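You operate a simulated robot arm through the tools that you are given. There is no shell and no other tool. Be economical: measure what you need, move in short steps, check, and stop when the job is done.

The job below is to be done with a simulated two-armed robot. You get a single attempt, and the scene is never put back.

## Task
Make the middle machine safe for an air repair.
Fine: stop it, then main switch off, desk valve lever to shut, and bleed the line till the air display shows 0 kPa. Hands out of the turret and off hot parts, other controls stay.

The check looks at the end state, three seconds after you hand in, the way a careful person would. Anything else that was tipped, shoved, dropped, spilled or broken makes it a failure.

## Robot
Two 7-joint arms with fingered hands on one trunk, on a base that drives. Base frame: it is fixed to the floor where the robot stands at the start and does not move with it; the origin is under the middle of the robot, x ahead of it, y to its left, z up. Readings come in m, degrees, newtons and seconds.
The left shoulder is at the start at [0.06, 0.177, 0.95], the right one opposite. With the tool pointing down near the work surface each hand reaches from about 0.4 to 0.96 m from the robot's upright axis, wherever it stands, measured 20 degrees to its own side. Places, roughly: air knob [0.9, -0.3, 1]; batch knob [0.8, -0.3, 0.5]; blower lever [0.9, -0.4, 0.7]; bottom heat knob [0.8, 0, 1]; bottom reset button [0.8, 0.1, 1]; counter zero button [0.8, -0.3, 0.7]; desk bleed button [0.9, -0.4, 0.8]; desk valve lever [0.8, -0.3, 0.9]; drain lever [0.9, -0.4, 0.5]; hand wheel [1.2, -0.5, 0.8]; jog button [0.7, 0.1, 0.9]; knurl heat knob [0.7, -0.1, 1]; knurl reset button [0.7, -0.1, 1]; lock pin [1.25, -0.5, 1]; main switch [1.2, -0.5, 1]; mushroom button [1, -0.3, 1.2]. Payload 4 kg a hand.
The TCP of each hand is the grasp point between the finger pads, 0.037 m short of the fingertips. In the tool frame z runs along the fingers and y along their closing line. The gripper opens to 0.124 m. The gripper's body begins 0.043 m behind the TCP. The gripper is a hand of 3 fingers: y runs from the thumb to the fingers, the wrist lies at [-0.015, -0.108, -0.202] in the tool frame, and closing takes about 1.5 s.
Orientation is that of the tool frame in the base frame, as a unit quaternion [x, y, z, w]. With the fingers straight down and the wrist toward the robot, the tool's x, y and z point along [0, 1, 0], [1, 0, 0] and [0, 0, -1] of the base frame.

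## Interface
- The arms move only by the tool step_arm. It takes "left_plan", "right_plan" or both (then of equal length, played together; a hand with none holds still); each is text: rows parted by semicolons, each of 6 numbers parted by spaces: the shift along the base's x, y, z in units of 20 mm (1.0 is 20 mm), then the turn, a rotation vector about the base's x, y, z in units of 6 degrees (1.0 is 6 degrees). In form: x y z wx wy wz; .... A call has 1 to 8 rows; each row shifts and turns the commanded pose from where the row before left it. "left_gripper" and "right_gripper" are, for a hand that has rows, the opening, from 0 (shut) to 1 (fully open), set as the call begins (left out, the last holds). A call with a number of a shift or a turn outside -1 to 1 is refused whole. A row lasts 0.2 s, in which the tool goes at most 0.05 m and 8.6 degrees; a call with a longer step from one row to the next is refused whole, and so is a gripper value outside its range. Where a pose cannot be reached the arm comes as near as it can. A force on the tool above 40 N (or 10 N above the force at the start of the call, whichever is more), or a blocked arm, ends the call early, and 0.2 s more pass. Each finger travels about 0.072 m/s and halts on what it meets, pressing with about 27 N; the grip force reading is that of the motor and also rises with nothing between the fingers. The clock runs only during rows and for 0.2 s after the last one: add rows that do not move to give the fingers time. It gives the time, the measured TCP pose, the force on the tool (base axes), the opening and the grip force at its end, in the units of the frame above (readings bear some noise), with the torque about the TCP (base axes, N m) and any sound that the robot's microphone picked up.
- Cameras (640 x 400 px; columns grow to the right, rows downward): "scene" is now at [0.0423, -0.0338, 1.5945]; the picture's right is [-0.43, -0.90, 0.00], its down [-0.66, 0.31, -0.69] and it looks along [0.62, -0.29, -0.73] (base axes); focal length 285 px, centre (320, 200). "left" rides on the left gripper at [-0.064, -0.076, -0.136] in its tool frame; the picture's right is [-0.84, -0.26, 0.48], its down [0.48, -0.76, 0.43] and it looks along [0.26, 0.60, 0.76] (tool axes); focal length 256 px, centre (320, 200). "right" rides on the right gripper at [0.064, -0.076, -0.137] in its tool frame; the picture's right is [-0.84, 0.26, -0.48], its down [-0.48, -0.76, 0.43] and it looks along [-0.26, 0.60, 0.76] (tool axes); focal length 256 px, centre (320, 200). There is no depth. A picture from a camera that has moved, and an enlarged one, comes with that camera's place and axes in the base frame and with its lens.
- capture(camera): a new picture of that camera. No time passes.
- move_column(by): slides the trunk up (or, below 0, down) by that many m; the arms and the scene camera ride with it, the base frame stays. It gives what a move gives, with no picture.
- drive_base(legs): drives the robot by 1 to 6 legs, each [ahead, left, turn to the left] in m, m and degrees, along the robot's own axes; the way and the turn of a leg run together, so that a leg with both is an arc; at most 1.5 m and 180 degrees a leg. The arms and the cameras ride along, it lands a little off, and it stops where it bumps. It gives what a move gives.
- move_fingers(index, middle, thumb_bend, thumb_turn, hand): sets how far each is bent, from 0 (flat) to 100 (curled in); at 30 the hand is open as for a grip, at 70 the pads meet at the TCP. One left out holds its place. A second passes; each finger stops where it meets its share of the squeeze, and holds until it gets a number again. A gripper value or a shape takes the hand back. It gives what a move gives, with no picture; readings hold the bend of each and the force on the fingers (four entries, about 0 where the hand has none), thumb and palm. thumb_turn goes from beside the hand (0) to across from the fingers (100), as for a grip.
- preshape(shape, hand): the hand has 3 fingers and takes this shape, open, in about a second: jaw (thumb against the fingers, like two jaws); tri (thumb and two fingers); tip (a fingertip pinch); poke (one finger out to press); point (the index stretched); flat (the hand flat); cup (the hand cupped); fist (a fist). The gripper value then closes the fingers along that shape, each until it touches; the sizes above hold for jaw. It gives what a move gives, with no picture.
- turn_head(pan, tilt): turns the head with the scene camera to pan (to the left, within 86 degrees either way) and tilt (down, from -29 to 69), counted from straight ahead of the robot. It gives what a move gives.
- close_up(camera, box): a new picture of the part [left, top, right, bottom] of that camera's present view, enlarged. No time passes.
- hand_in(): hands the job in; it is judged then, once.

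Work in short steps. Places have to be worked out from the pictures, the camera data and where the tool is seen: move nearer, look again, correct. Check each grasp and each placing, and mend what went wrong. You have 120 turns and 100 pictures in all, those below and enlarged ones among them. Open the grippers and draw the arms clear of the work before you hand the job in, unless the task says otherwise; then end with one line.

The tools are called by a JSON object that holds its "name" and its "arguments". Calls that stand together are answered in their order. step_arm: Moves the arms, as the interface text tells. Its arguments: {"type":"object","properties":{"left_plan":{"type":"string"},"left_gripper":{"type":"number"},"right_plan":{"type":"string"},"right_gripper":{"type":"number"}},"required":[]} The other tools are called the same way: move_column (by) slides the trunk up or down; preshape (shape, hand) gives the hand a shape; move_fingers (index, middle, thumb_bend, thumb_turn, hand) moves the fingers one by one; drive_base (legs) drives the base; turn_head (pan, tilt) turns the head that bears the scene camera; capture (camera) takes a picture; close_up (camera, box) takes an enlarged picture of a part of a camera's view; hand_in () hands the job in.

At the start:

```text
clock: 0.0
left_eef_pos: [0.6146, -0.0155, 1.2115]
left_orientation: [0.707, 0.707, 0.001, 0.001]
left_contact_force: [-0.6, 0.4, 0.2]
left_torque: [0.03, 0.01, -0.02]
left_width: 0.1234
left_grasp_force: 0.2
left_shape: jaw
left_bend: [30.0, 30.0, 30.0, 98.0]
left_finger forces: [0.0, 0.0, 0.1, 0.0, 0.1, 0.0]
right_eef_pos: [0.439, -0.4331, 1.1935]
right_orientation: [0.707, 0.707, 0.0, 0.0]
right_contact_force: [-0.6, -0.7, -0.7]
right_torque: [0.0, -0.02, 0.02]
right_width: 0.1234
right_grasp_force: 0.1
right_shape: jaw
right_bend: [30.0, 30.0, 30.0, 98.0]
right_finger forces: [0.0, 0.0, 0.0, 0.0, 0.0, 0.1]
trunk travel left (down, up): [-0.475, 0.115]
robot x, y, heading: [-0.0019, -0.0005, 0.1]
head pan, tilt: [-25.2, 46.5]
```

scene: 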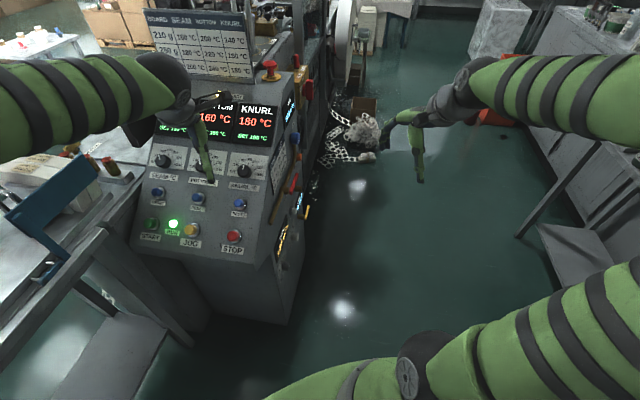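
right: 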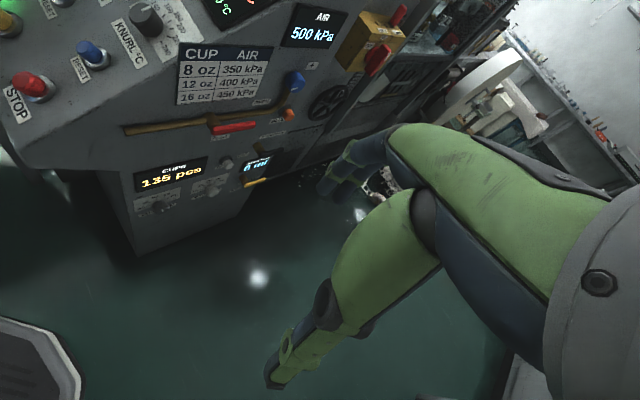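
left: 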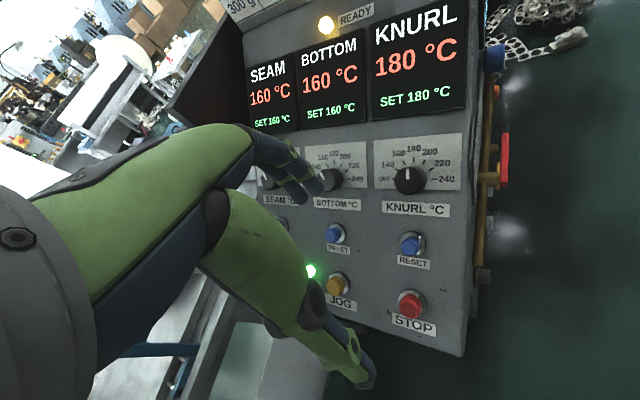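

I'll look first: enlarged views of the desk, its side and the main switch area.

{"name": "close_up", "arguments": {"camera": "scene", "box": [120, 0, 340, 280]}}

{"name": "close_up", "arguments": {"camera": "right", "box": [100, 0, 480, 220]}}

{"name": "close_up", "arguments": {"camera": "scene", "box": [250, 0, 400, 100]}}

```text
1.43 times, centred on (230, 140) of scene
camera zoom: at [0.0423, -0.0338, 1.5945], right [-0.43, -0.9, 0.0], down [-0.66, 0.31, -0.69], along [0.62, -0.29, -0.73], focal length 407 px, centre (449, 286)
```

zoom: 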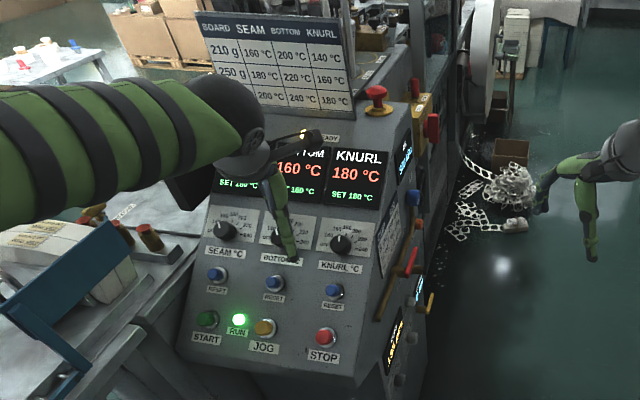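

```text
1.68 times, centred on (290, 110) of right
camera zoom: at [0.3634, -0.3704, 1.3296], right [0.26, -0.84, 0.48], down [-0.76, -0.48, -0.43], along [0.6, -0.26, -0.76], focal length 431 px, centre (370, 352)
```

zoom: 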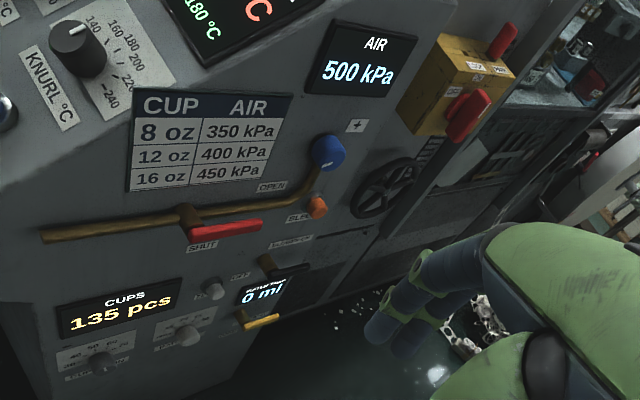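

```text
4.00 times, centred on (325, 50) of scene
camera zoom: at [0.0423, -0.0338, 1.5945], right [-0.43, -0.9, 0.0], down [-0.66, 0.31, -0.69], along [0.62, -0.29, -0.73], focal length 1139 px, centre (300, 800)
```

zoom: 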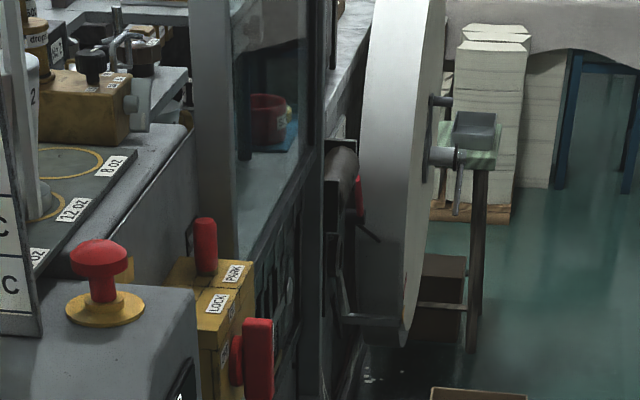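

The green RUN lamp is lit, so it's running; STOP triangulates to about [0.625, -0.013, 0.88]. I shape the left hand to poke and look.

{"name": "preshape", "arguments": {"shape": "poke", "hand": "left"}}

{"name": "capture", "arguments": {"camera": "left"}}

{"name": "capture", "arguments": {"camera": "scene"}}

```text
clock: 0.9
left_eef_pos: [0.615, -0.0157, 1.2119]
left_orientation: [0.707, 0.707, 0.0, 0.001]
left_contact_force: [0.4, -0.7, 0.3]
left_torque: [-0.01, -0.01, 0.0]
left_width: 0.0001
left_grasp_force: 0.1
left_shape: poke
left_bend: [70.0, 70.0, 0.0, 100.0]
left_finger forces: [0.0, 0.0, 0.0, 0.1, 0.0, 0.0]
right_eef_pos: [0.4392, -0.434, 1.1943]
right_orientation: [0.707, 0.707, 0.0, 0.0]
right_contact_force: [-0.7, 0.3, -0.2]
right_torque: [-0.03, 0.01, 0.0]
right_width: 0.1237
right_grasp_force: 0.2
right_shape: jaw
right_bend: [30.0, 30.0, 30.0, 98.0]
right_finger forces: [0.1, 0.0, 0.0, 0.1, 0.0, 0.0]
trunk travel left (down, up): [-0.475, 0.115]
robot x, y, heading: [0.0016, -0.0027, 0.3]
head pan, tilt: [-25.2, 46.5]
```

```text
93 pictures are left
camera left: at [0.5382, -0.0808, 1.3483], right [-0.26, -0.84, -0.48], down [-0.76, 0.48, -0.43], along [0.6, 0.26, -0.76], focal length 256 px, centre (320, 200)
```

left: 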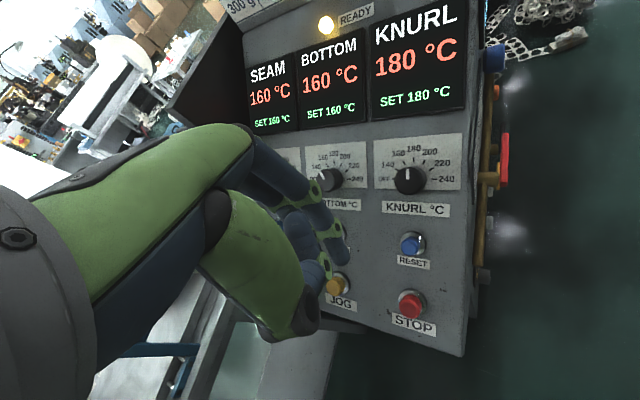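

```text
92 pictures are left
camera scene: at [0.0423, -0.0338, 1.5945], right [-0.43, -0.9, 0.0], down [-0.66, 0.31, -0.69], along [0.62, -0.29, -0.73], focal length 285 px, centre (320, 200)
```

scene: 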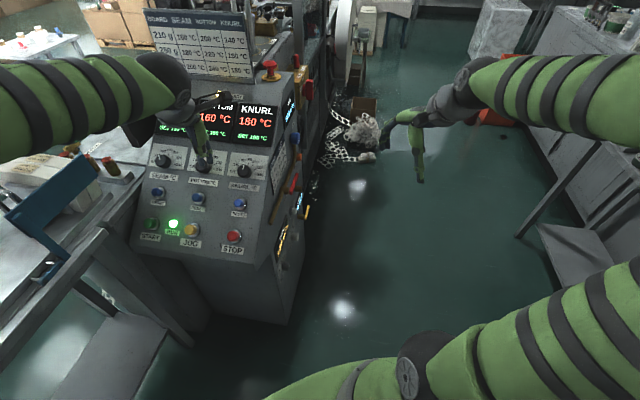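

I check the hand's shape enlarged to see which digit sticks out.

{"name": "close_up", "arguments": {"camera": "left", "box": [200, 130, 440, 350]}}

{"name": "preshape", "arguments": {"shape": "point", "hand": "left"}}

{"name": "close_up", "arguments": {"camera": "left", "box": [200, 130, 440, 350]}}

```text
1.82 times, centred on (320, 240) of left
camera zoom: at [0.5382, -0.0808, 1.3483], right [-0.26, -0.84, -0.48], down [-0.76, 0.48, -0.43], along [0.6, 0.26, -0.76], focal length 465 px, centre (320, 127)
```

zoom: 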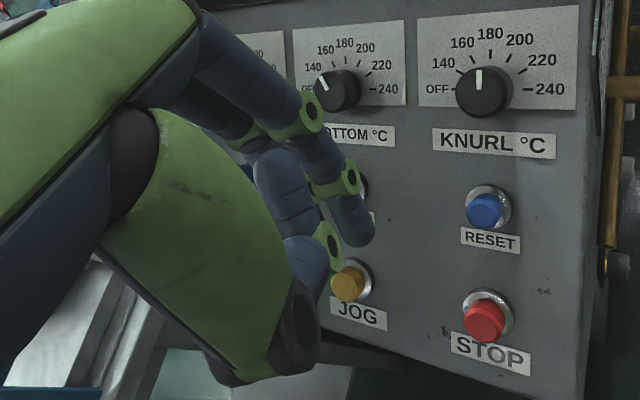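

```text
clock: 1.8
left_eef_pos: [0.614, -0.0159, 1.2114]
left_orientation: [0.707, 0.707, 0.0, 0.0]
left_contact_force: [0.1, 0.0, -1.2]
left_torque: [-0.01, 0.0, 0.03]
left_width: 0.1182
left_grasp_force: 0.1
left_shape: point
left_bend: [32.0, 100.0, 100.0, 89.0]
left_finger forces: [0.0, 0.0, 0.0, 0.0, 0.1, 0.0]
right_eef_pos: [0.4387, -0.4343, 1.194]
right_orientation: [0.707, 0.707, 0.0, 0.0]
right_contact_force: [-0.5, -0.2, 0.4]
right_torque: [0.03, 0.02, -0.01]
right_width: 0.1234
right_grasp_force: 0.0
right_shape: jaw
right_bend: [30.0, 30.0, 30.0, 98.0]
right_finger forces: [0.0, 0.0, 0.0, 0.1, 0.0, 0.0]
trunk travel left (down, up): [-0.475, 0.115]
robot x, y, heading: [0.0004, -0.0024, 0.1]
head pan, tilt: [-25.2, 46.5]
```

```text
1.82 times, centred on (320, 240) of left
camera zoom: at [0.5382, -0.0808, 1.3483], right [-0.26, -0.84, -0.48], down [-0.76, 0.48, -0.43], along [0.6, 0.26, -0.76], focal length 465 px, centre (320, 127)
```

zoom: 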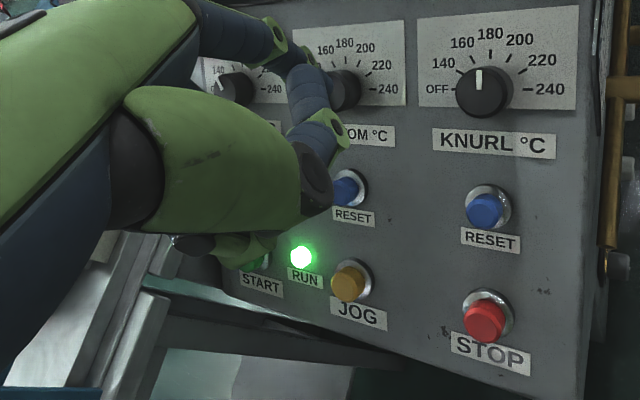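

In "poke" the two fingertips meet at the TCP, which is predictable. The desk slopes ~36°, facing [-0.47, 0.35, 0.81]; I tilt the poking hand to match while up high.

{"name": "preshape", "arguments": {"shape": "poke", "hand": "left"}}

{"name": "step_arm", "arguments": {"left_plan": "-0.8 0.5 0 -0.6 -0.8 0;-0.8 0.5 0 -0.6 -0.8 0;-0.8 0.5 0 -0.6 -0.8 0;-0.6 0.5 0 -0.6 -0.8 0;0 0 0 -0.6 -0.8 0"}}

{"name": "capture", "arguments": {"camera": "left"}}

{"name": "capture", "arguments": {"camera": "scene"}}

```text
clock: 2.7
left_eef_pos: [0.6141, -0.0156, 1.2113]
left_orientation: [0.708, 0.707, -0.001, 0.0]
left_contact_force: [-0.3, -0.2, -0.9]
left_torque: [-0.01, 0.01, 0.0]
left_width: 0.0
left_grasp_force: 0.1
left_shape: poke
left_bend: [70.0, 70.0, 0.0, 100.0]
left_finger forces: [0.1, 0.1, 0.0, 0.0, 0.0, 0.0]
right_eef_pos: [0.4373, -0.4334, 1.1941]
right_orientation: [0.707, 0.707, 0.0, 0.001]
right_contact_force: [0.5, 0.1, -0.2]
right_torque: [-0.01, 0.02, 0.03]
right_width: 0.1234
right_grasp_force: 0.1
right_shape: jaw
right_bend: [30.0, 30.0, 30.0, 98.0]
right_finger forces: [0.0, 0.1, 0.0, 0.0, 0.0, 0.0]
trunk travel left (down, up): [-0.475, 0.115]
robot x, y, heading: [-0.0, -0.003, 0.1]
head pan, tilt: [-25.2, 46.5]
```

```text
clock: 3.9
left_eef_pos: [0.5547, 0.0252, 1.2107]
left_orientation: [0.683, 0.684, 0.036, 0.256]
left_contact_force: [0.2, 1.0, 0.3]
left_torque: [0.0, 0.02, 0.02]
left_width: 0.0
left_grasp_force: 0.1
left_shape: poke
left_bend: [70.0, 70.0, 0.0, 100.0]
left_finger forces: [0.0, 0.1, 0.0, 0.0, 0.0, 0.0]
right_eef_pos: [0.4383, -0.4348, 1.1938]
right_orientation: [0.707, 0.707, -0.001, 0.0]
right_contact_force: [-0.6, -1.0, -0.2]
right_torque: [-0.01, -0.01, -0.07]
right_width: 0.1234
right_grasp_force: 0.0
right_shape: jaw
right_bend: [30.0, 30.0, 30.0, 98.0]
right_finger forces: [0.0, 0.1, 0.0, 0.0, 0.2, 0.0]
trunk travel left (down, up): [-0.475, 0.115]
robot x, y, heading: [0.0, -0.002, 0.2]
head pan, tilt: [-25.2, 46.5]
```

```text
89 pictures are left
camera left: at [0.4256, -0.0006, 1.318], right [-0.1, -0.96, -0.27], down [-0.49, 0.28, -0.83], along [0.87, 0.05, -0.5], focal length 256 px, centre (320, 200)
```

left: 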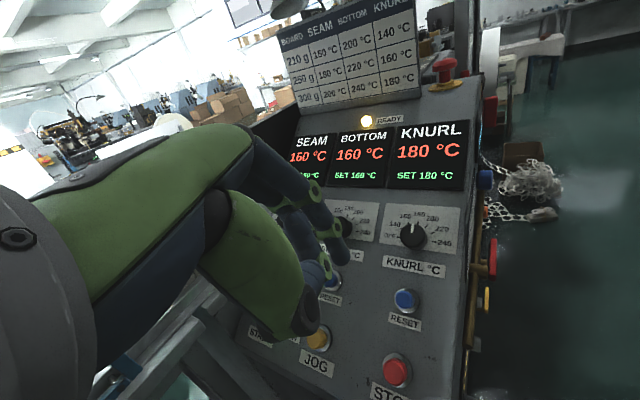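

```text
88 pictures are left
camera scene: at [0.0423, -0.0337, 1.5945], right [-0.43, -0.9, 0.0], down [-0.66, 0.31, -0.69], along [0.62, -0.29, -0.73], focal length 285 px, centre (320, 200)
```

scene: 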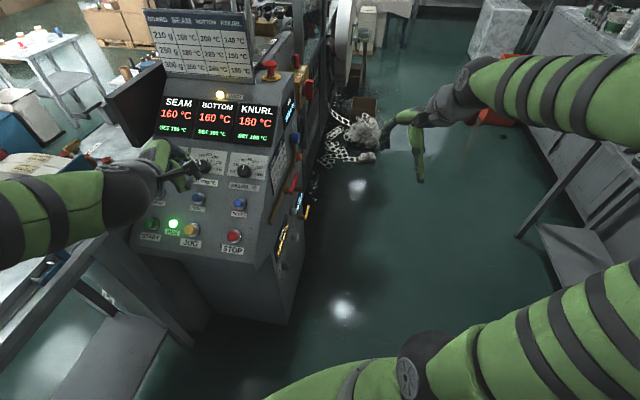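

STOP rechecks at [0.624, -0.017, 0.88]. I descend toward a stand-off ~6 cm above it along the tool axis.

{"name": "step_arm", "arguments": {"left_plan": "0.1 -0.05 -1 0 0 0;0.1 -0.05 -1 0 0 0;0.1 -0.05 -1 0 0 0;0.1 -0.05 -1 0 0 0;0.1 -0.05 -1 0 0 0;0.1 -0.05 -1 0 0 0;0.1 -0.05 -1 0 0 0;0.1 -0.05 -1 0 0 0"}}

{"name": "step_arm", "arguments": {"left_plan": "0.15 -0.05 -1 0 0 0;0.15 -0.05 -1 0 0 0;0.15 -0.05 -1 0 0 0;0.15 -0.05 -1 0 0 0"}}

{"name": "capture", "arguments": {"camera": "left"}}

{"name": "close_up", "arguments": {"camera": "scene", "box": [120, 100, 320, 280]}}

```text
clock: 5.7
left_eef_pos: [0.5704, 0.0148, 1.0512]
left_orientation: [0.683, 0.683, 0.037, 0.256]
left_contact_force: [-0.1, -0.5, -0.1]
left_torque: [0.03, -0.03, -0.05]
left_width: 0.0002
left_grasp_force: 0.1
left_shape: poke
left_bend: [70.0, 70.0, 0.0, 100.0]
left_finger forces: [0.0, 0.0, 0.0, 0.0, 0.0, 0.0]
right_eef_pos: [0.4385, -0.4334, 1.1938]
right_orientation: [0.707, 0.707, 0.0, 0.001]
right_contact_force: [0.4, 0.8, 0.3]
right_torque: [0.01, 0.01, 0.01]
right_width: 0.1236
right_grasp_force: 0.0
right_shape: jaw
right_bend: [30.0, 30.0, 30.0, 98.0]
right_finger forces: [0.0, 0.0, 0.1, 0.0, 0.0, 0.0]
trunk travel left (down, up): [-0.475, 0.115]
robot x, y, heading: [-0.0006, -0.0006, -0.3]
head pan, tilt: [-25.2, 46.5]
```

```text
clock: 6.7
left_eef_pos: [0.5818, 0.011, 0.9709]
left_orientation: [0.683, 0.683, 0.037, 0.256]
left_contact_force: [0.1, -0.2, 0.9]
left_torque: [-0.03, 0.02, 0.01]
left_width: 0.0
left_grasp_force: 0.1
left_shape: poke
left_bend: [70.0, 70.0, 0.0, 100.0]
left_finger forces: [0.1, 0.1, 0.0, 0.1, 0.0, 0.0]
right_eef_pos: [0.4387, -0.4342, 1.1934]
right_orientation: [0.707, 0.707, 0.0, 0.001]
right_contact_force: [1.1, 0.1, -0.1]
right_torque: [0.0, 0.02, 0.01]
right_width: 0.1234
right_grasp_force: 0.1
right_shape: jaw
right_bend: [30.0, 30.0, 30.0, 98.0]
right_finger forces: [0.0, 0.0, 0.0, 0.0, 0.1, 0.0]
trunk travel left (down, up): [-0.475, 0.115]
robot x, y, heading: [0.0013, -0.0003, 0.2]
head pan, tilt: [-25.2, 46.5]
```

```text
87 pictures are left
camera left: at [0.4549, -0.0148, 1.0778], right [-0.1, -0.96, -0.27], down [-0.49, 0.28, -0.83], along [0.87, 0.05, -0.5], focal length 256 px, centre (320, 200)
```

left: 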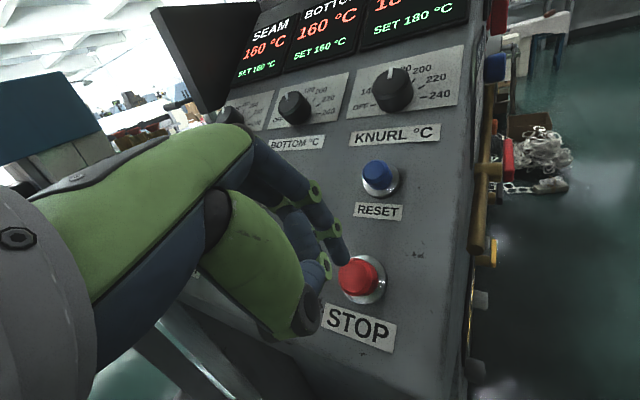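

```text
2.22 times, centred on (220, 190) of scene
camera zoom: at [0.0428, -0.0336, 1.5945], right [-0.43, -0.9, 0.0], down [-0.66, 0.31, -0.69], along [0.62, -0.29, -0.73], focal length 633 px, centre (542, 222)
```

zoom: 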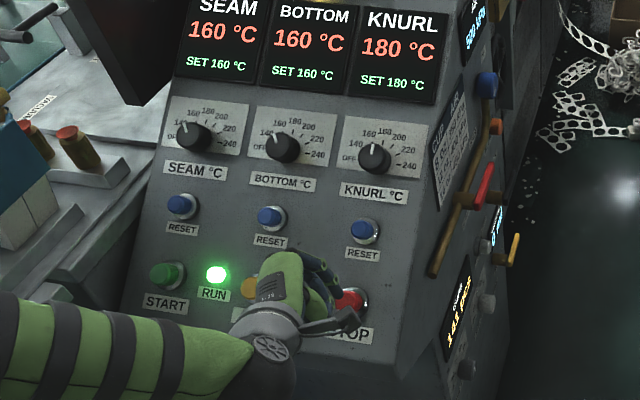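

The fingertips are lined up with STOP, about 7 cm off along the tool axis. I advance most of the way, then slowly.

{"name": "step_arm", "arguments": {"left_plan": "0.5 -0.24 -0.86 0 0 0;0.5 -0.24 -0.86 0 0 0;0.47 -0.24 -0.86 0 0 0"}}

{"name": "capture", "arguments": {"camera": "left"}}

```text
clock: 7.6
left_eef_pos: [0.6106, -0.0004, 0.9336]
left_orientation: [0.682, 0.68, 0.043, 0.267]
left_contact_force: [-19.3, 12.2, 28.7]
left_torque: [0.56, 1.53, -0.25]
left_width: 0.0
left_grasp_force: 0.0
left_shape: poke
left_bend: [70.0, 70.0, 0.0, 100.0]
left_finger forces: [13.3, 12.4, 0.0, 0.1, 0.1, 0.0]
right_eef_pos: [0.4347, -0.4315, 1.196]
right_orientation: [0.706, 0.708, 0.001, 0.002]
right_contact_force: [0.2, 0.6, -0.7]
right_torque: [0.0, 0.02, -0.04]
right_width: 0.1233
right_grasp_force: 0.1
right_shape: jaw
right_bend: [30.0, 30.0, 30.0, 98.0]
right_finger forces: [0.0, 0.0, 0.0, 0.0, 0.0, 0.0]
trunk travel left (down, up): [-0.475, 0.115]
robot x, y, heading: [0.0013, -0.0001, 0.3]
head pan, tilt: [-25.2, 46.5]
heard: click
stopped in row 3 (left hand): the force on the tool passed its limit at 85 N (the readings are from after the stop); the commanded pose is now the measured one
```

```text
85 pictures are left
camera left: at [0.4795, -0.0261, 1.0385], right [-0.09, -0.96, -0.27], down [-0.47, 0.27, -0.84], along [0.88, 0.05, -0.47], focal length 256 px, centre (320, 200)
```

left: 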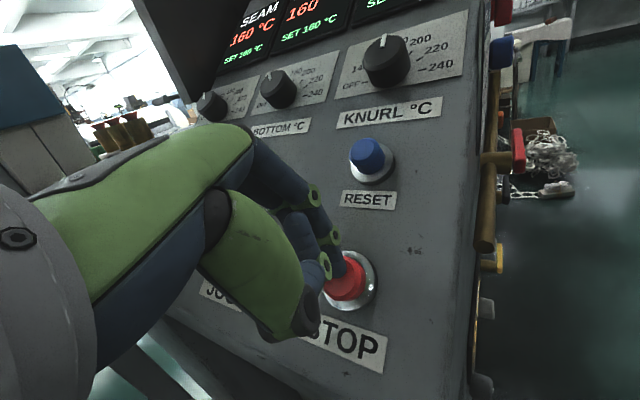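

A click was heard and STOP was pressed. I back off along the tool axis and check the RUN lamp.

{"name": "step_arm", "arguments": {"left_plan": "-0.4 0.3 0.86 0 0 0;-0.4 0.3 0.86 0 0 0;-0.5 0.3 1 0 0 0;-0.5 0.3 1 0 0 0;-0.5 0.3 1 0 0 0;-0.5 0.5 1 0 0 0;-0.5 0.5 1 0 0 0;-0.5 0.5 1 0 0 0"}}

{"name": "close_up", "arguments": {"camera": "scene", "box": [120, 80, 340, 280]}}

```text
clock: 9.4
left_eef_pos: [0.5378, 0.0582, 1.0829]
left_orientation: [0.682, 0.682, 0.038, 0.261]
left_contact_force: [0.3, 0.5, 0.4]
left_torque: [-0.03, -0.02, 0.0]
left_width: 0.0001
left_grasp_force: 0.0
left_shape: poke
left_bend: [70.0, 70.0, 0.0, 100.0]
left_finger forces: [0.0, 0.1, 0.1, 0.0, 0.0, 0.1]
right_eef_pos: [0.4387, -0.4324, 1.1943]
right_orientation: [0.706, 0.708, 0.0, 0.0]
right_contact_force: [-0.6, 0.3, -0.5]
right_torque: [-0.01, 0.0, 0.01]
right_width: 0.1234
right_grasp_force: 0.1
right_shape: jaw
right_bend: [30.0, 30.0, 30.0, 98.0]
right_finger forces: [0.1, 0.1, 0.1, 0.0, 0.0, 0.1]
trunk travel left (down, up): [-0.475, 0.115]
robot x, y, heading: [0.0005, 0.0026, 0.1]
head pan, tilt: [-25.2, 46.5]
```

```text
2.00 times, centred on (230, 180) of scene
camera zoom: at [0.0413, -0.0335, 1.5945], right [-0.43, -0.91, 0.0], down [-0.66, 0.31, -0.69], along [0.62, -0.29, -0.73], focal length 569 px, centre (500, 240)
```

zoom: 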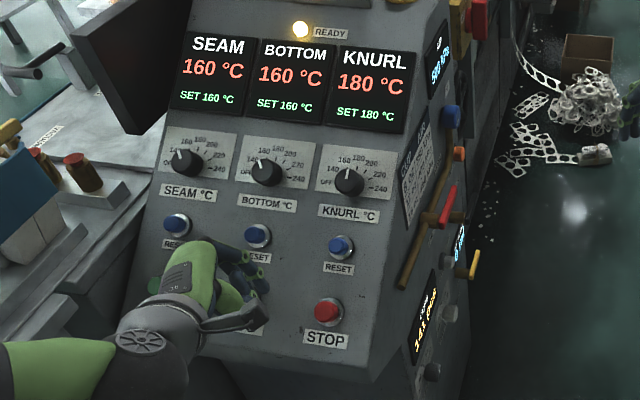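

The RUN lamp is hidden by the hand. I back away, strafe right and drive to a station in front of the machine's right side (~[0.5, -1.05], heading 54°), first backing off for a look at the lamps.

{"name": "drive_base", "arguments": {"legs": [[-0.25, 0, 0]]}}

{"name": "close_up", "arguments": {"camera": "scene", "box": [120, 20, 400, 200]}}

```text
clock: 11.2
left_eef_pos: [0.2824, 0.0608, 1.0835]
left_orientation: [0.681, 0.683, 0.041, 0.262]
left_contact_force: [-0.5, 0.2, -0.7]
left_torque: [-0.03, 0.01, 0.0]
left_width: 0.0
left_grasp_force: 0.0
left_shape: poke
left_bend: [70.0, 70.0, 0.0, 100.0]
left_finger forces: [0.0, 0.0, 0.2, 0.1, 0.1, 0.0]
right_eef_pos: [0.1859, -0.4319, 1.1942]
right_orientation: [0.705, 0.709, 0.001, 0.0]
right_contact_force: [-0.6, 0.2, 0.9]
right_torque: [0.0, -0.02, 0.03]
right_width: 0.1236
right_grasp_force: 0.0
right_shape: jaw
right_bend: [30.0, 30.0, 30.0, 98.0]
right_finger forces: [0.0, 0.1, 0.0, 0.0, 0.0, 0.0]
trunk travel left (down, up): [-0.475, 0.115]
robot x, y, heading: [-0.2527, 0.0012, 0.2]
head pan, tilt: [-25.2, 46.5]
```

```text
2.22 times, centred on (260, 110) of scene
camera zoom: at [-0.2137, -0.0341, 1.5946], right [-0.42, -0.91, 0.0], down [-0.66, 0.31, -0.69], along [0.62, -0.29, -0.72], focal length 633 px, centre (453, 400)
```

zoom: 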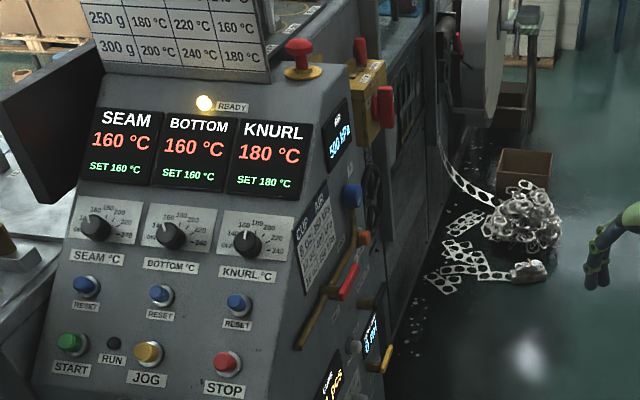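

RUN is dark, so the machine is stopped. Now I drive round to the side.

{"name": "drive_base", "arguments": {"legs": [[0, -1.05, 0], [0.7, 0, 0], [0, 0, 54]]}}

{"name": "turn_head", "arguments": {"pan": 0, "tilt": 35}}

{"name": "capture", "arguments": {"camera": "scene"}}

```text
clock: 15.6
left_eef_pos: [0.269, -0.8428, 1.0829]
left_orientation: [0.696, 0.667, 0.034, 0.263]
left_contact_force: [0.2, 0.0, -0.5]
left_torque: [-0.03, 0.01, -0.01]
left_width: 0.0
left_grasp_force: 0.1
left_shape: poke
left_bend: [70.0, 70.0, 0.0, 100.0]
left_finger forces: [0.0, 0.0, 0.1, 0.1, 0.0, 0.0]
right_eef_pos: [0.148, -1.329, 1.1937]
right_orientation: [0.722, 0.692, -0.001, 0.0]
right_contact_force: [-0.5, 0.2, -0.2]
right_torque: [-0.03, -0.01, 0.05]
right_width: 0.1239
right_grasp_force: 0.1
right_shape: jaw
right_bend: [30.0, 30.0, 30.0, 98.0]
right_finger forces: [0.1, 0.0, 0.0, 0.0, 0.0, 0.0]
trunk travel left (down, up): [-0.475, 0.115]
robot x, y, heading: [-0.269, -0.8788, -2.4]
head pan, tilt: [-25.2, 46.5]
stopped in leg 1: the robot was blocked; the commanded pose is now the measured one
```

```text
clock: 16.4
left_eef_pos: [0.271, -0.8456, 1.0836]
left_orientation: [0.697, 0.666, 0.035, 0.262]
left_contact_force: [0.2, 0.1, 0.5]
left_torque: [0.02, 0.02, -0.02]
left_width: 0.0
left_grasp_force: 0.2
left_shape: poke
left_bend: [70.0, 70.0, 0.0, 100.0]
left_finger forces: [0.1, 0.0, 0.1, 0.1, 0.0, 0.0]
right_eef_pos: [0.1512, -1.3308, 1.1926]
right_orientation: [0.721, 0.693, -0.002, -0.001]
right_contact_force: [-0.7, -0.2, 0.1]
right_torque: [0.0, 0.03, -0.01]
right_width: 0.1239
right_grasp_force: 0.0
right_shape: jaw
right_bend: [30.0, 30.0, 30.0, 98.0]
right_finger forces: [0.0, 0.0, 0.1, 0.0, 0.0, 0.0]
trunk travel left (down, up): [-0.475, 0.115]
robot x, y, heading: [-0.2708, -0.8797, -2.5]
head pan, tilt: [0.0, 35.0]
```

```text
82 pictures are left
camera scene: at [-0.2116, -0.8808, 1.6114], right [-0.04, -1.0, 0.0], down [-0.57, 0.03, -0.82], along [0.82, -0.04, -0.57], focal length 285 px, centre (320, 200)
```

scene: 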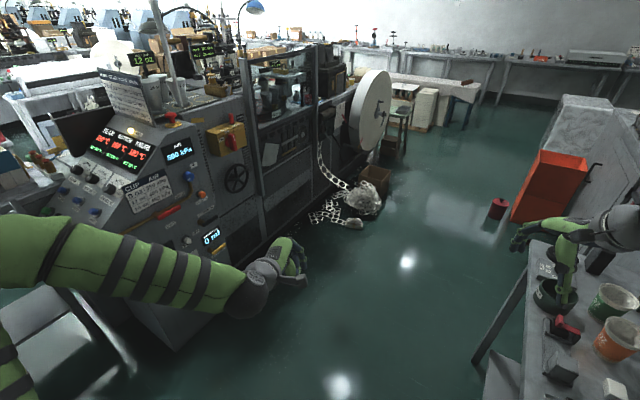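

The base bumped something on the right; there's a bench there. I look to the right before moving.

{"name": "turn_head", "arguments": {"pan": -65, "tilt": 50}}

{"name": "capture", "arguments": {"camera": "scene"}}

```text
clock: 17.8
left_eef_pos: [0.2716, -0.8453, 1.0828]
left_orientation: [0.697, 0.667, 0.034, 0.263]
left_contact_force: [1.1, 0.4, -0.3]
left_torque: [0.02, 0.0, 0.0]
left_width: 0.0
left_grasp_force: 0.1
left_shape: poke
left_bend: [70.0, 70.0, 0.0, 100.0]
left_finger forces: [0.0, 0.1, 0.1, 0.1, 0.0, 0.0]
right_eef_pos: [0.1508, -1.3304, 1.1934]
right_orientation: [0.722, 0.692, -0.001, -0.001]
right_contact_force: [0.6, -0.2, 0.0]
right_torque: [0.03, 0.02, 0.0]
right_width: 0.1238
right_grasp_force: 0.2
right_shape: jaw
right_bend: [30.0, 30.0, 30.0, 98.0]
right_finger forces: [0.0, 0.0, 0.0, 0.1, 0.1, 0.1]
trunk travel left (down, up): [-0.475, 0.115]
robot x, y, heading: [-0.2704, -0.8799, -2.4]
head pan, tilt: [-65.0, 50.0]
```

```text
81 pictures are left
camera scene: at [-0.2702, -0.9479, 1.5897], right [-0.92, -0.38, 0.0], down [-0.29, 0.71, -0.64], along [0.25, -0.59, -0.77], focal length 285 px, centre (320, 200)
```

scene: 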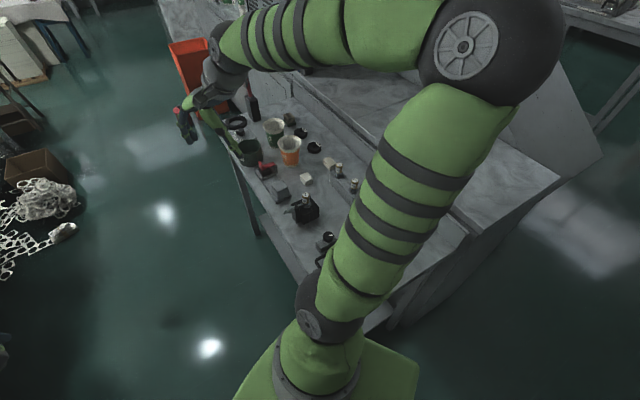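

A bench edge runs parallel to the machine 1.3 m from it; nothing looks tipped. I drive off it to the left first, then along the aisle middle to about [0.51, -1.0], then turn toward the machine.

{"name": "drive_base", "arguments": {"legs": [[0.313, 0.173, 0], [0.471, -0.26, 0], [0, 0, 56]]}}

{"name": "turn_head", "arguments": {"pan": 0, "tilt": 40}}

{"name": "capture", "arguments": {"camera": "scene"}}

{"name": "capture", "arguments": {"camera": "right"}}

```text
clock: 25.3
left_eef_pos: [0.7917, -0.5362, 1.082]
left_orientation: [0.308, 0.914, 0.151, 0.218]
left_contact_force: [-0.2, -0.3, 0.0]
left_torque: [0.0, -0.02, 0.0]
left_width: 0.0
left_grasp_force: 0.1
left_shape: poke
left_bend: [70.0, 70.0, 0.0, 100.0]
left_finger forces: [0.0, 0.1, 0.0, 0.1, 0.0, 0.0]
right_eef_pos: [1.1232, -0.9116, 1.1925]
right_orientation: [0.318, 0.948, -0.002, 0.0]
right_contact_force: [0.3, 0.0, -0.1]
right_torque: [-0.02, 0.01, 0.02]
right_width: 0.1236
right_grasp_force: 0.0
right_shape: jaw
right_bend: [30.0, 30.0, 30.0, 98.0]
right_finger forces: [0.0, 0.0, 0.0, 0.0, 0.0, 0.1]
trunk travel left (down, up): [-0.475, 0.115]
robot x, y, heading: [0.5109, -0.9998, 52.7]
head pan, tilt: [-65.0, 50.0]
```

```text
clock: 26.7
left_eef_pos: [0.7914, -0.5361, 1.083]
left_orientation: [0.308, 0.914, 0.152, 0.216]
left_contact_force: [-0.9, 0.1, -0.5]
left_torque: [-0.01, 0.0, -0.02]
left_width: 0.0
left_grasp_force: 0.0
left_shape: poke
left_bend: [70.0, 70.0, 0.0, 100.0]
left_finger forces: [0.1, 0.1, 0.0, 0.0, 0.0, 0.0]
right_eef_pos: [1.1235, -0.9126, 1.1925]
right_orientation: [0.318, 0.948, -0.002, 0.0]
right_contact_force: [0.4, 0.5, -0.2]
right_torque: [0.02, 0.01, 0.02]
right_width: 0.1237
right_grasp_force: 0.1
right_shape: jaw
right_bend: [30.0, 30.0, 30.0, 98.0]
right_finger forces: [0.1, 0.1, 0.0, 0.1, 0.0, 0.1]
trunk travel left (down, up): [-0.475, 0.115]
robot x, y, heading: [0.5097, -1.0027, 52.7]
head pan, tilt: [0.0, 40.0]
```

```text
80 pictures are left
camera scene: at [0.545, -0.9556, 1.6039], right [0.8, -0.6, 0.0], down [-0.39, -0.51, -0.77], along [0.46, 0.61, -0.64], focal length 285 px, centre (320, 200)
```

scene: 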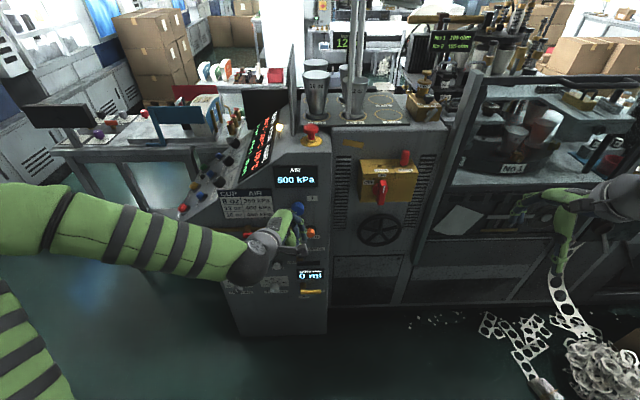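

```text
79 pictures are left
camera right: at [1.0271, -0.9334, 1.3284], right [0.82, -0.3, 0.48], down [-0.07, -0.9, -0.43], along [0.56, 0.32, -0.76], focal length 256 px, centre (320, 200)
```

right: 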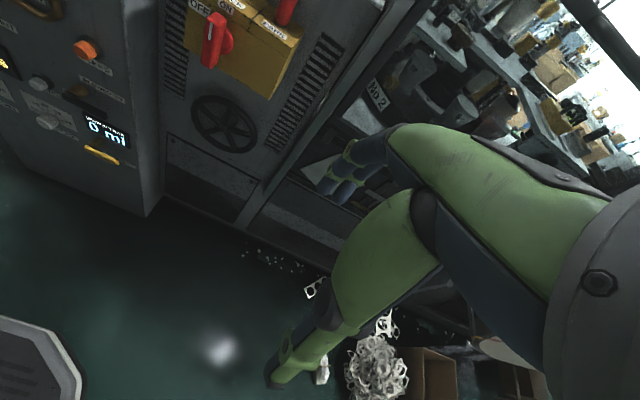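

Good: the station faces all controls. Enlarged looks at the main switch box and the side panel.

{"name": "close_up", "arguments": {"camera": "scene", "box": [335, 130, 435, 220]}}

{"name": "close_up", "arguments": {"camera": "right", "box": [160, 0, 340, 120]}}

{"name": "close_up", "arguments": {"camera": "scene", "box": [200, 130, 340, 310]}}

```text
4.44 times, centred on (385, 175) of scene
camera zoom: at [0.545, -0.9556, 1.6039], right [0.8, -0.6, 0.0], down [-0.39, -0.51, -0.77], along [0.46, 0.61, -0.64], focal length 1265 px, centre (31, 311)
```

zoom: 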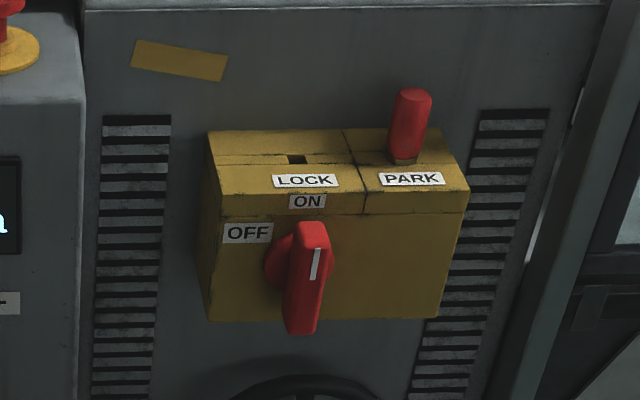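

```text
3.33 times, centred on (250, 60) of right
camera zoom: at [1.0271, -0.9334, 1.3284], right [0.82, -0.3, 0.48], down [-0.07, -0.9, -0.43], along [0.56, 0.32, -0.76], focal length 853 px, centre (553, 667)
```

zoom: 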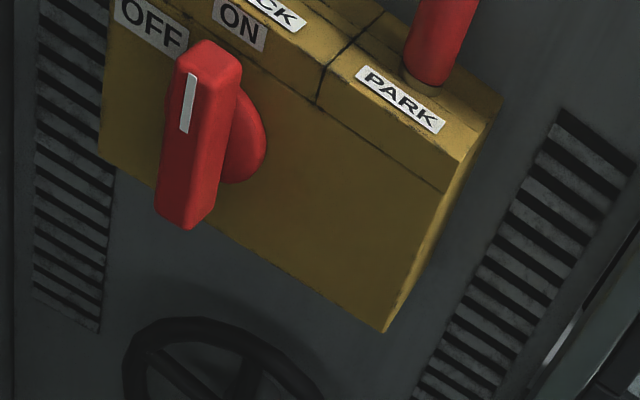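

```text
2.22 times, centred on (270, 220) of scene
camera zoom: at [0.545, -0.9556, 1.6039], right [0.8, -0.6, 0.0], down [-0.39, -0.51, -0.77], along [0.46, 0.61, -0.64], focal length 633 px, centre (431, 156)
```

zoom: 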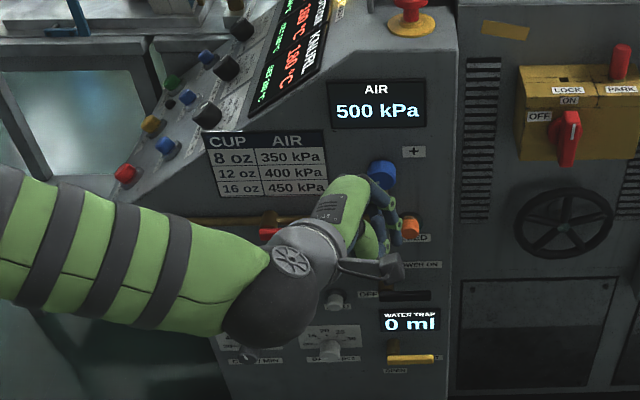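

The main-switch handle centre triangulates to [1.142, -0.497, 1.03], vertical at ON with OFF counter-clockwise. I make the right hand "poke" and pitch it up 90° so the fingers point at the machine, where it stands free.

{"name": "preshape", "arguments": {"shape": "poke", "hand": "right"}}

{"name": "step_arm", "arguments": {"right_plan": "0 0 0 0.8 -0.6 0;0 0 0 0.8 -0.6 0;0 0 0 0.8 -0.6 0;0 0 0 0.8 -0.6 0;0 0 0 0.8 -0.6 0;0 0 0 0.8 -0.6 0;0 0 0 0.8 -0.6 0;0 0 0 0.8 -0.6 0"}}

{"name": "step_arm", "arguments": {"right_plan": "0 0 0 0.8 -0.6 0;0 0 0 0.8 -0.6 0;0 0 0 0.8 -0.6 0;0 0 0 0.8 -0.6 0;0 0 0 0.8 -0.6 0;0 0 0 0.8 -0.6 0;0 0 0 0.8 -0.6 0"}}

{"name": "capture", "arguments": {"camera": "right"}}

```text
clock: 27.6
left_eef_pos: [0.7911, -0.5367, 1.0829]
left_orientation: [0.307, 0.914, 0.153, 0.217]
left_contact_force: [0.2, -0.1, 0.3]
left_torque: [-0.01, -0.01, 0.01]
left_width: 0.0
left_grasp_force: 0.0
left_shape: poke
left_bend: [70.0, 70.0, 0.0, 100.0]
left_finger forces: [0.0, 0.0, 0.0, 0.1, 0.2, 0.0]
right_eef_pos: [1.1233, -0.9137, 1.1928]
right_orientation: [0.318, 0.948, -0.002, 0.0]
right_contact_force: [-0.1, 0.4, 0.6]
right_torque: [-0.01, -0.02, -0.02]
right_width: 0.0
right_grasp_force: 0.0
right_shape: poke
right_bend: [70.0, 70.0, 0.0, 100.0]
right_finger forces: [0.0, 0.0, 0.1, 0.0, 0.0, 0.1]
trunk travel left (down, up): [-0.475, 0.115]
robot x, y, heading: [0.5132, -0.997, 53.0]
head pan, tilt: [0.0, 40.0]
```

```text
clock: 29.4
left_eef_pos: [0.7909, -0.5374, 1.0827]
left_orientation: [0.307, 0.914, 0.152, 0.217]
left_contact_force: [0.8, -0.5, -0.4]
left_torque: [0.0, 0.01, 0.0]
left_width: 0.0
left_grasp_force: 0.1
left_shape: poke
left_bend: [70.0, 70.0, 0.0, 100.0]
left_finger forces: [0.0, 0.0, 0.0, 0.1, 0.1, 0.0]
right_eef_pos: [1.1229, -0.9103, 1.1928]
right_orientation: [0.291, 0.866, 0.386, 0.127]
right_contact_force: [0.6, -0.4, 0.5]
right_torque: [0.0, -0.03, -0.03]
right_width: 0.0
right_grasp_force: 0.0
right_shape: poke
right_bend: [70.0, 70.0, 0.0, 100.0]
right_finger forces: [0.0, 0.0, 0.0, 0.0, 0.1, 0.0]
trunk travel left (down, up): [-0.475, 0.115]
robot x, y, heading: [0.5106, -1.0039, 53.0]
head pan, tilt: [0.0, 40.0]
```

```text
clock: 31.0
left_eef_pos: [0.7922, -0.5358, 1.0814]
left_orientation: [0.309, 0.914, 0.153, 0.217]
left_contact_force: [-1.0, 0.1, -0.1]
left_torque: [0.01, 0.03, -0.02]
left_width: 0.0
left_grasp_force: 0.0
left_shape: poke
left_bend: [70.0, 70.0, 0.0, 100.0]
left_finger forces: [0.1, 0.0, 0.0, 0.0, 0.0, 0.0]
right_eef_pos: [1.1517, -0.9123, 1.2016]
right_orientation: [0.225, 0.671, 0.671, 0.222]
right_contact_force: [0.4, -0.7, -0.1]
right_torque: [0.01, -0.01, -0.03]
right_width: 0.0
right_grasp_force: 0.1
right_shape: poke
right_bend: [70.0, 70.0, 0.0, 100.0]
right_finger forces: [0.0, 0.1, 0.0, 0.0, 0.0, 0.1]
right hand out of reach, approached as far as the arm can: row 1, 2, 3, 4
trunk travel left (down, up): [-0.475, 0.115]
robot x, y, heading: [0.5147, -0.9968, 52.8]
head pan, tilt: [0.0, 40.0]
```

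```text
75 pictures are left
camera right: at [1.0189, -0.9836, 1.1253], right [0.38, -0.89, 0.25], down [0.64, 0.06, -0.76], along [0.66, 0.46, 0.59], focal length 256 px, centre (320, 200)
```

right: 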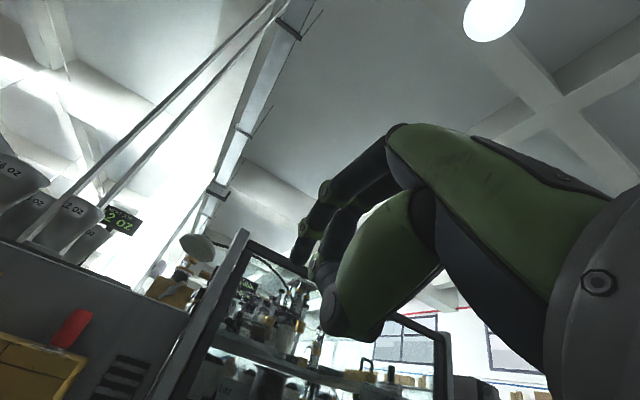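

Orientation is right (fingers along [0.6, 0.8, 0]). I bring the hand left and down in front of the switch at a standoff, moving the left hand aside meanwhile.

{"name": "step_arm", "arguments": {"right_plan": "-0.8 0.6 -0.6 0 0 0;-0.8 0.6 -0.6 0 0 0;-0.8 0.6 -0.6 0 0 0;-0.8 0.6 -0.6 0 0 0;-0.8 0.6 -0.6 0 0 0;-0.8 0.6 -0.6 0 0 0;-0.8 0.6 -0.6 0 0 0;-0.8 0.6 -0.6 0 0 0", "left_plan": "-0.6 0.1 0.2 0 0 0;-0.6 0.1 0.2 0 0 0;-0.6 0.1 0.2 0 0 0;-0.6 0.1 0.2 0 0 0;-0.6 0.1 0.2 0 0 0;-0.6 0.1 0.2 0 0 0;-0.6 0.1 0.2 0 0 0;-0.6 0.1 0.2 0 0 0"}}

{"name": "step_arm", "arguments": {"right_plan": "-0.7 0.7 -0.7 0 0 0;-0.7 0.7 -0.7 0 0 0;-0.7 0.7 -0.7 0 0 0;-0.7 0.7 -0.7 0 0 0;-0.7 0.7 -0.7 0 0 0;-0.7 0.7 -0.7 0 0 0;-0.5 0.7 -0.7 0 0 0"}}

{"name": "capture", "arguments": {"camera": "right"}}

{"name": "capture", "arguments": {"camera": "scene"}}

```text
clock: 32.8
left_eef_pos: [0.7034, -0.5144, 1.1195]
left_orientation: [0.308, 0.914, 0.151, 0.217]
left_contact_force: [-0.6, 0.1, 0.4]
left_torque: [0.01, -0.01, 0.02]
left_width: 0.0
left_grasp_force: 0.0
left_shape: poke
left_bend: [70.0, 70.0, 0.0, 100.0]
left_finger forces: [0.1, 0.1, 0.0, 0.0, 0.0, 0.0]
left hand out of reach, approached as far as the arm can: row 7, 8
right_eef_pos: [1.0814, -0.8022, 1.0883]
right_orientation: [0.225, 0.671, 0.671, 0.222]
right_contact_force: [0.8, 0.1, 0.0]
right_torque: [0.01, 0.0, -0.03]
right_width: 0.0
right_grasp_force: 0.2
right_shape: poke
right_bend: [70.0, 70.0, 0.0, 100.0]
right_finger forces: [0.0, 0.0, 0.0, 0.0, 0.0, 0.1]
right hand out of reach, approached as far as the arm can: row 1, 2, 3, 4, 5, 6, 7, 8
trunk travel left (down, up): [-0.475, 0.115]
robot x, y, heading: [0.5154, -1.0024, 53.2]
head pan, tilt: [0.0, 40.0]
```

```text
clock: 34.4
left_eef_pos: [0.703, -0.514, 1.1205]
left_orientation: [0.308, 0.914, 0.15, 0.217]
left_contact_force: [0.1, -0.1, 0.0]
left_torque: [-0.04, 0.02, 0.0]
left_width: 0.0002
left_grasp_force: 0.1
left_shape: poke
left_bend: [70.0, 70.0, 0.0, 100.0]
left_finger forces: [0.0, 0.0, 0.0, 0.0, 0.0, 0.0]
right_eef_pos: [0.9878, -0.7029, 0.9912]
right_orientation: [0.225, 0.672, 0.67, 0.222]
right_contact_force: [-0.2, -0.3, -0.3]
right_torque: [-0.01, 0.0, 0.01]
right_width: 0.0
right_grasp_force: 0.2
right_shape: poke
right_bend: [70.0, 70.0, 0.0, 100.0]
right_finger forces: [0.1, 0.0, 0.1, 0.0, 0.1, 0.0]
trunk travel left (down, up): [-0.475, 0.115]
robot x, y, heading: [0.5125, -0.9981, 52.8]
head pan, tilt: [0.0, 40.0]
```

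```text
74 pictures are left
camera right: at [0.8552, -0.7746, 0.9142], right [0.38, -0.89, 0.25], down [0.64, 0.06, -0.76], along [0.66, 0.46, 0.59], focal length 256 px, centre (320, 200)
```

right: 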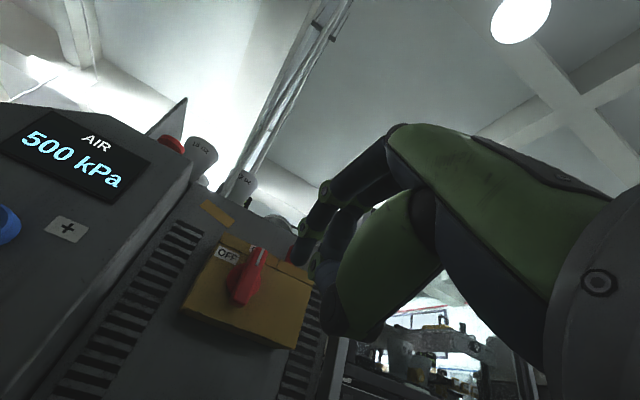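

```text
73 pictures are left
camera scene: at [0.5449, -0.9551, 1.6039], right [0.8, -0.6, 0.0], down [-0.39, -0.51, -0.77], along [0.46, 0.61, -0.64], focal length 285 px, centre (320, 200)
```

scene: 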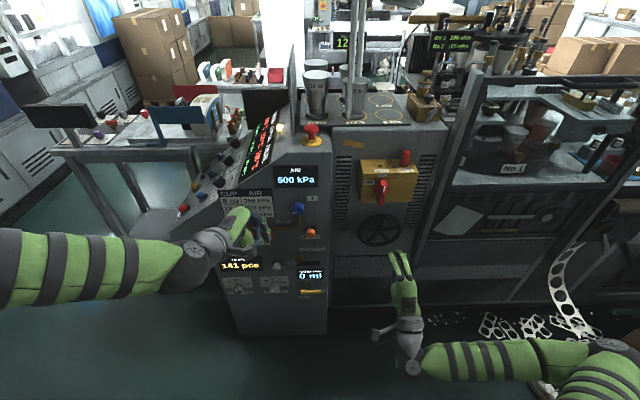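

The switch position is confirmed from the right camera too. I shift ~7 cm left of the handle line, then advance to ~10 cm off the push depth.

{"name": "step_arm", "arguments": {"right_plan": "-0.67 0.5 0 0 0 0;-0.67 0.5 0 0 0 0;-0.67 0.5 0 0 0 0;-0.67 0.5 0 0 0 0;0.6 0.8 0 0 0 0;0.6 0.8 0 0 0 0;0.6 0.8 0 0 0 0;0.6 0.8 0 0 0 0"}}

{"name": "step_arm", "arguments": {"right_plan": "0.6 0.8 0 0 0 0;0.6 0.8 0 0 0 0;0.45 0.6 0 0 0 0"}}

{"name": "capture", "arguments": {"camera": "right"}}

{"name": "close_up", "arguments": {"camera": "scene", "box": [310, 120, 470, 280]}}

```text
clock: 36.2
left_eef_pos: [0.7015, -0.5136, 1.1199]
left_orientation: [0.308, 0.914, 0.15, 0.216]
left_contact_force: [0.5, -0.7, 0.1]
left_torque: [-0.02, -0.01, 0.04]
left_width: 0.0
left_grasp_force: 0.1
left_shape: poke
left_bend: [70.0, 70.0, 0.0, 100.0]
left_finger forces: [0.1, 0.0, 0.0, 0.0, 0.0, 0.0]
right_eef_pos: [0.9995, -0.6127, 0.9992]
right_orientation: [0.223, 0.672, 0.67, 0.221]
right_contact_force: [0.3, 0.1, 0.4]
right_torque: [-0.01, 0.0, 0.0]
right_width: 0.0
right_grasp_force: 0.1
right_shape: poke
right_bend: [70.0, 70.0, 0.0, 100.0]
right_finger forces: [0.1, 0.0, 0.0, 0.0, 0.0, 0.0]
right hand out of reach, approached as far as the arm can: row 4, 8
trunk travel left (down, up): [-0.475, 0.115]
robot x, y, heading: [0.511, -0.998, 52.9]
head pan, tilt: [0.0, 40.0]
```

```text
clock: 37.0
left_eef_pos: [0.7037, -0.5139, 1.1203]
left_orientation: [0.308, 0.914, 0.151, 0.217]
left_contact_force: [-0.6, -0.1, 0.0]
left_torque: [0.01, -0.02, 0.0]
left_width: 0.0
left_grasp_force: 0.0
left_shape: poke
left_bend: [70.0, 70.0, 0.0, 100.0]
left_finger forces: [0.0, 0.1, 0.0, 0.0, 0.0, 0.0]
right_eef_pos: [1.0397, -0.5795, 1.0043]
right_orientation: [0.224, 0.672, 0.67, 0.221]
right_contact_force: [0.0, 0.7, 0.0]
right_torque: [0.02, 0.02, -0.03]
right_width: 0.0
right_grasp_force: 0.0
right_shape: poke
right_bend: [70.0, 70.0, 0.0, 100.0]
right_finger forces: [0.0, 0.1, 0.1, 0.0, 0.0, 0.1]
right hand out of reach, approached as far as the arm can: row 1, 2, 3
trunk travel left (down, up): [-0.475, 0.115]
robot x, y, heading: [0.5105, -0.9996, 52.9]
head pan, tilt: [0.0, 40.0]
```

```text
72 pictures are left
camera right: at [0.9078, -0.6504, 0.9278], right [0.38, -0.89, 0.26], down [0.64, 0.06, -0.76], along [0.66, 0.46, 0.59], focal length 256 px, centre (320, 200)
```

right: 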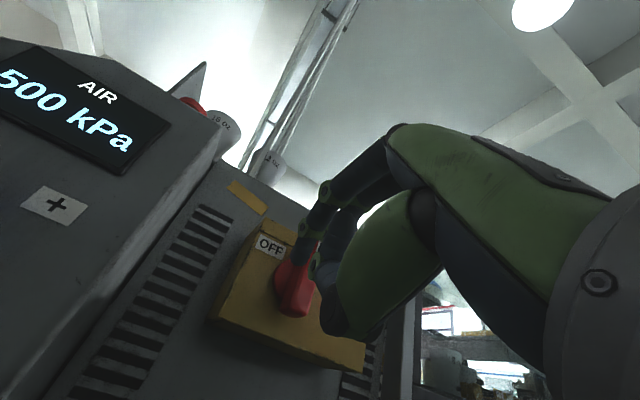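

```text
2.50 times, centred on (390, 200) of scene
camera zoom: at [0.545, -0.9555, 1.6039], right [0.8, -0.6, 0.0], down [-0.39, -0.51, -0.77], along [0.46, 0.61, -0.64], focal length 712 px, centre (145, 200)
```

zoom: 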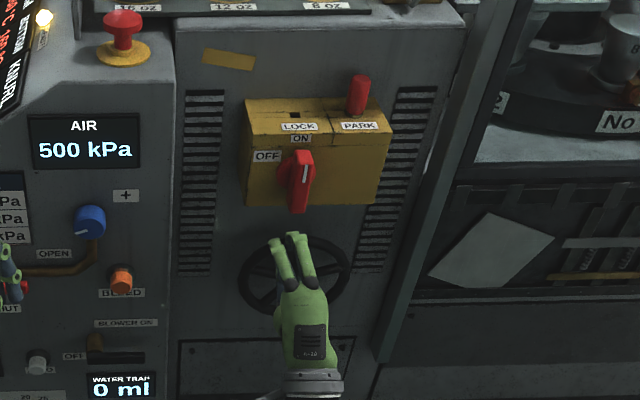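

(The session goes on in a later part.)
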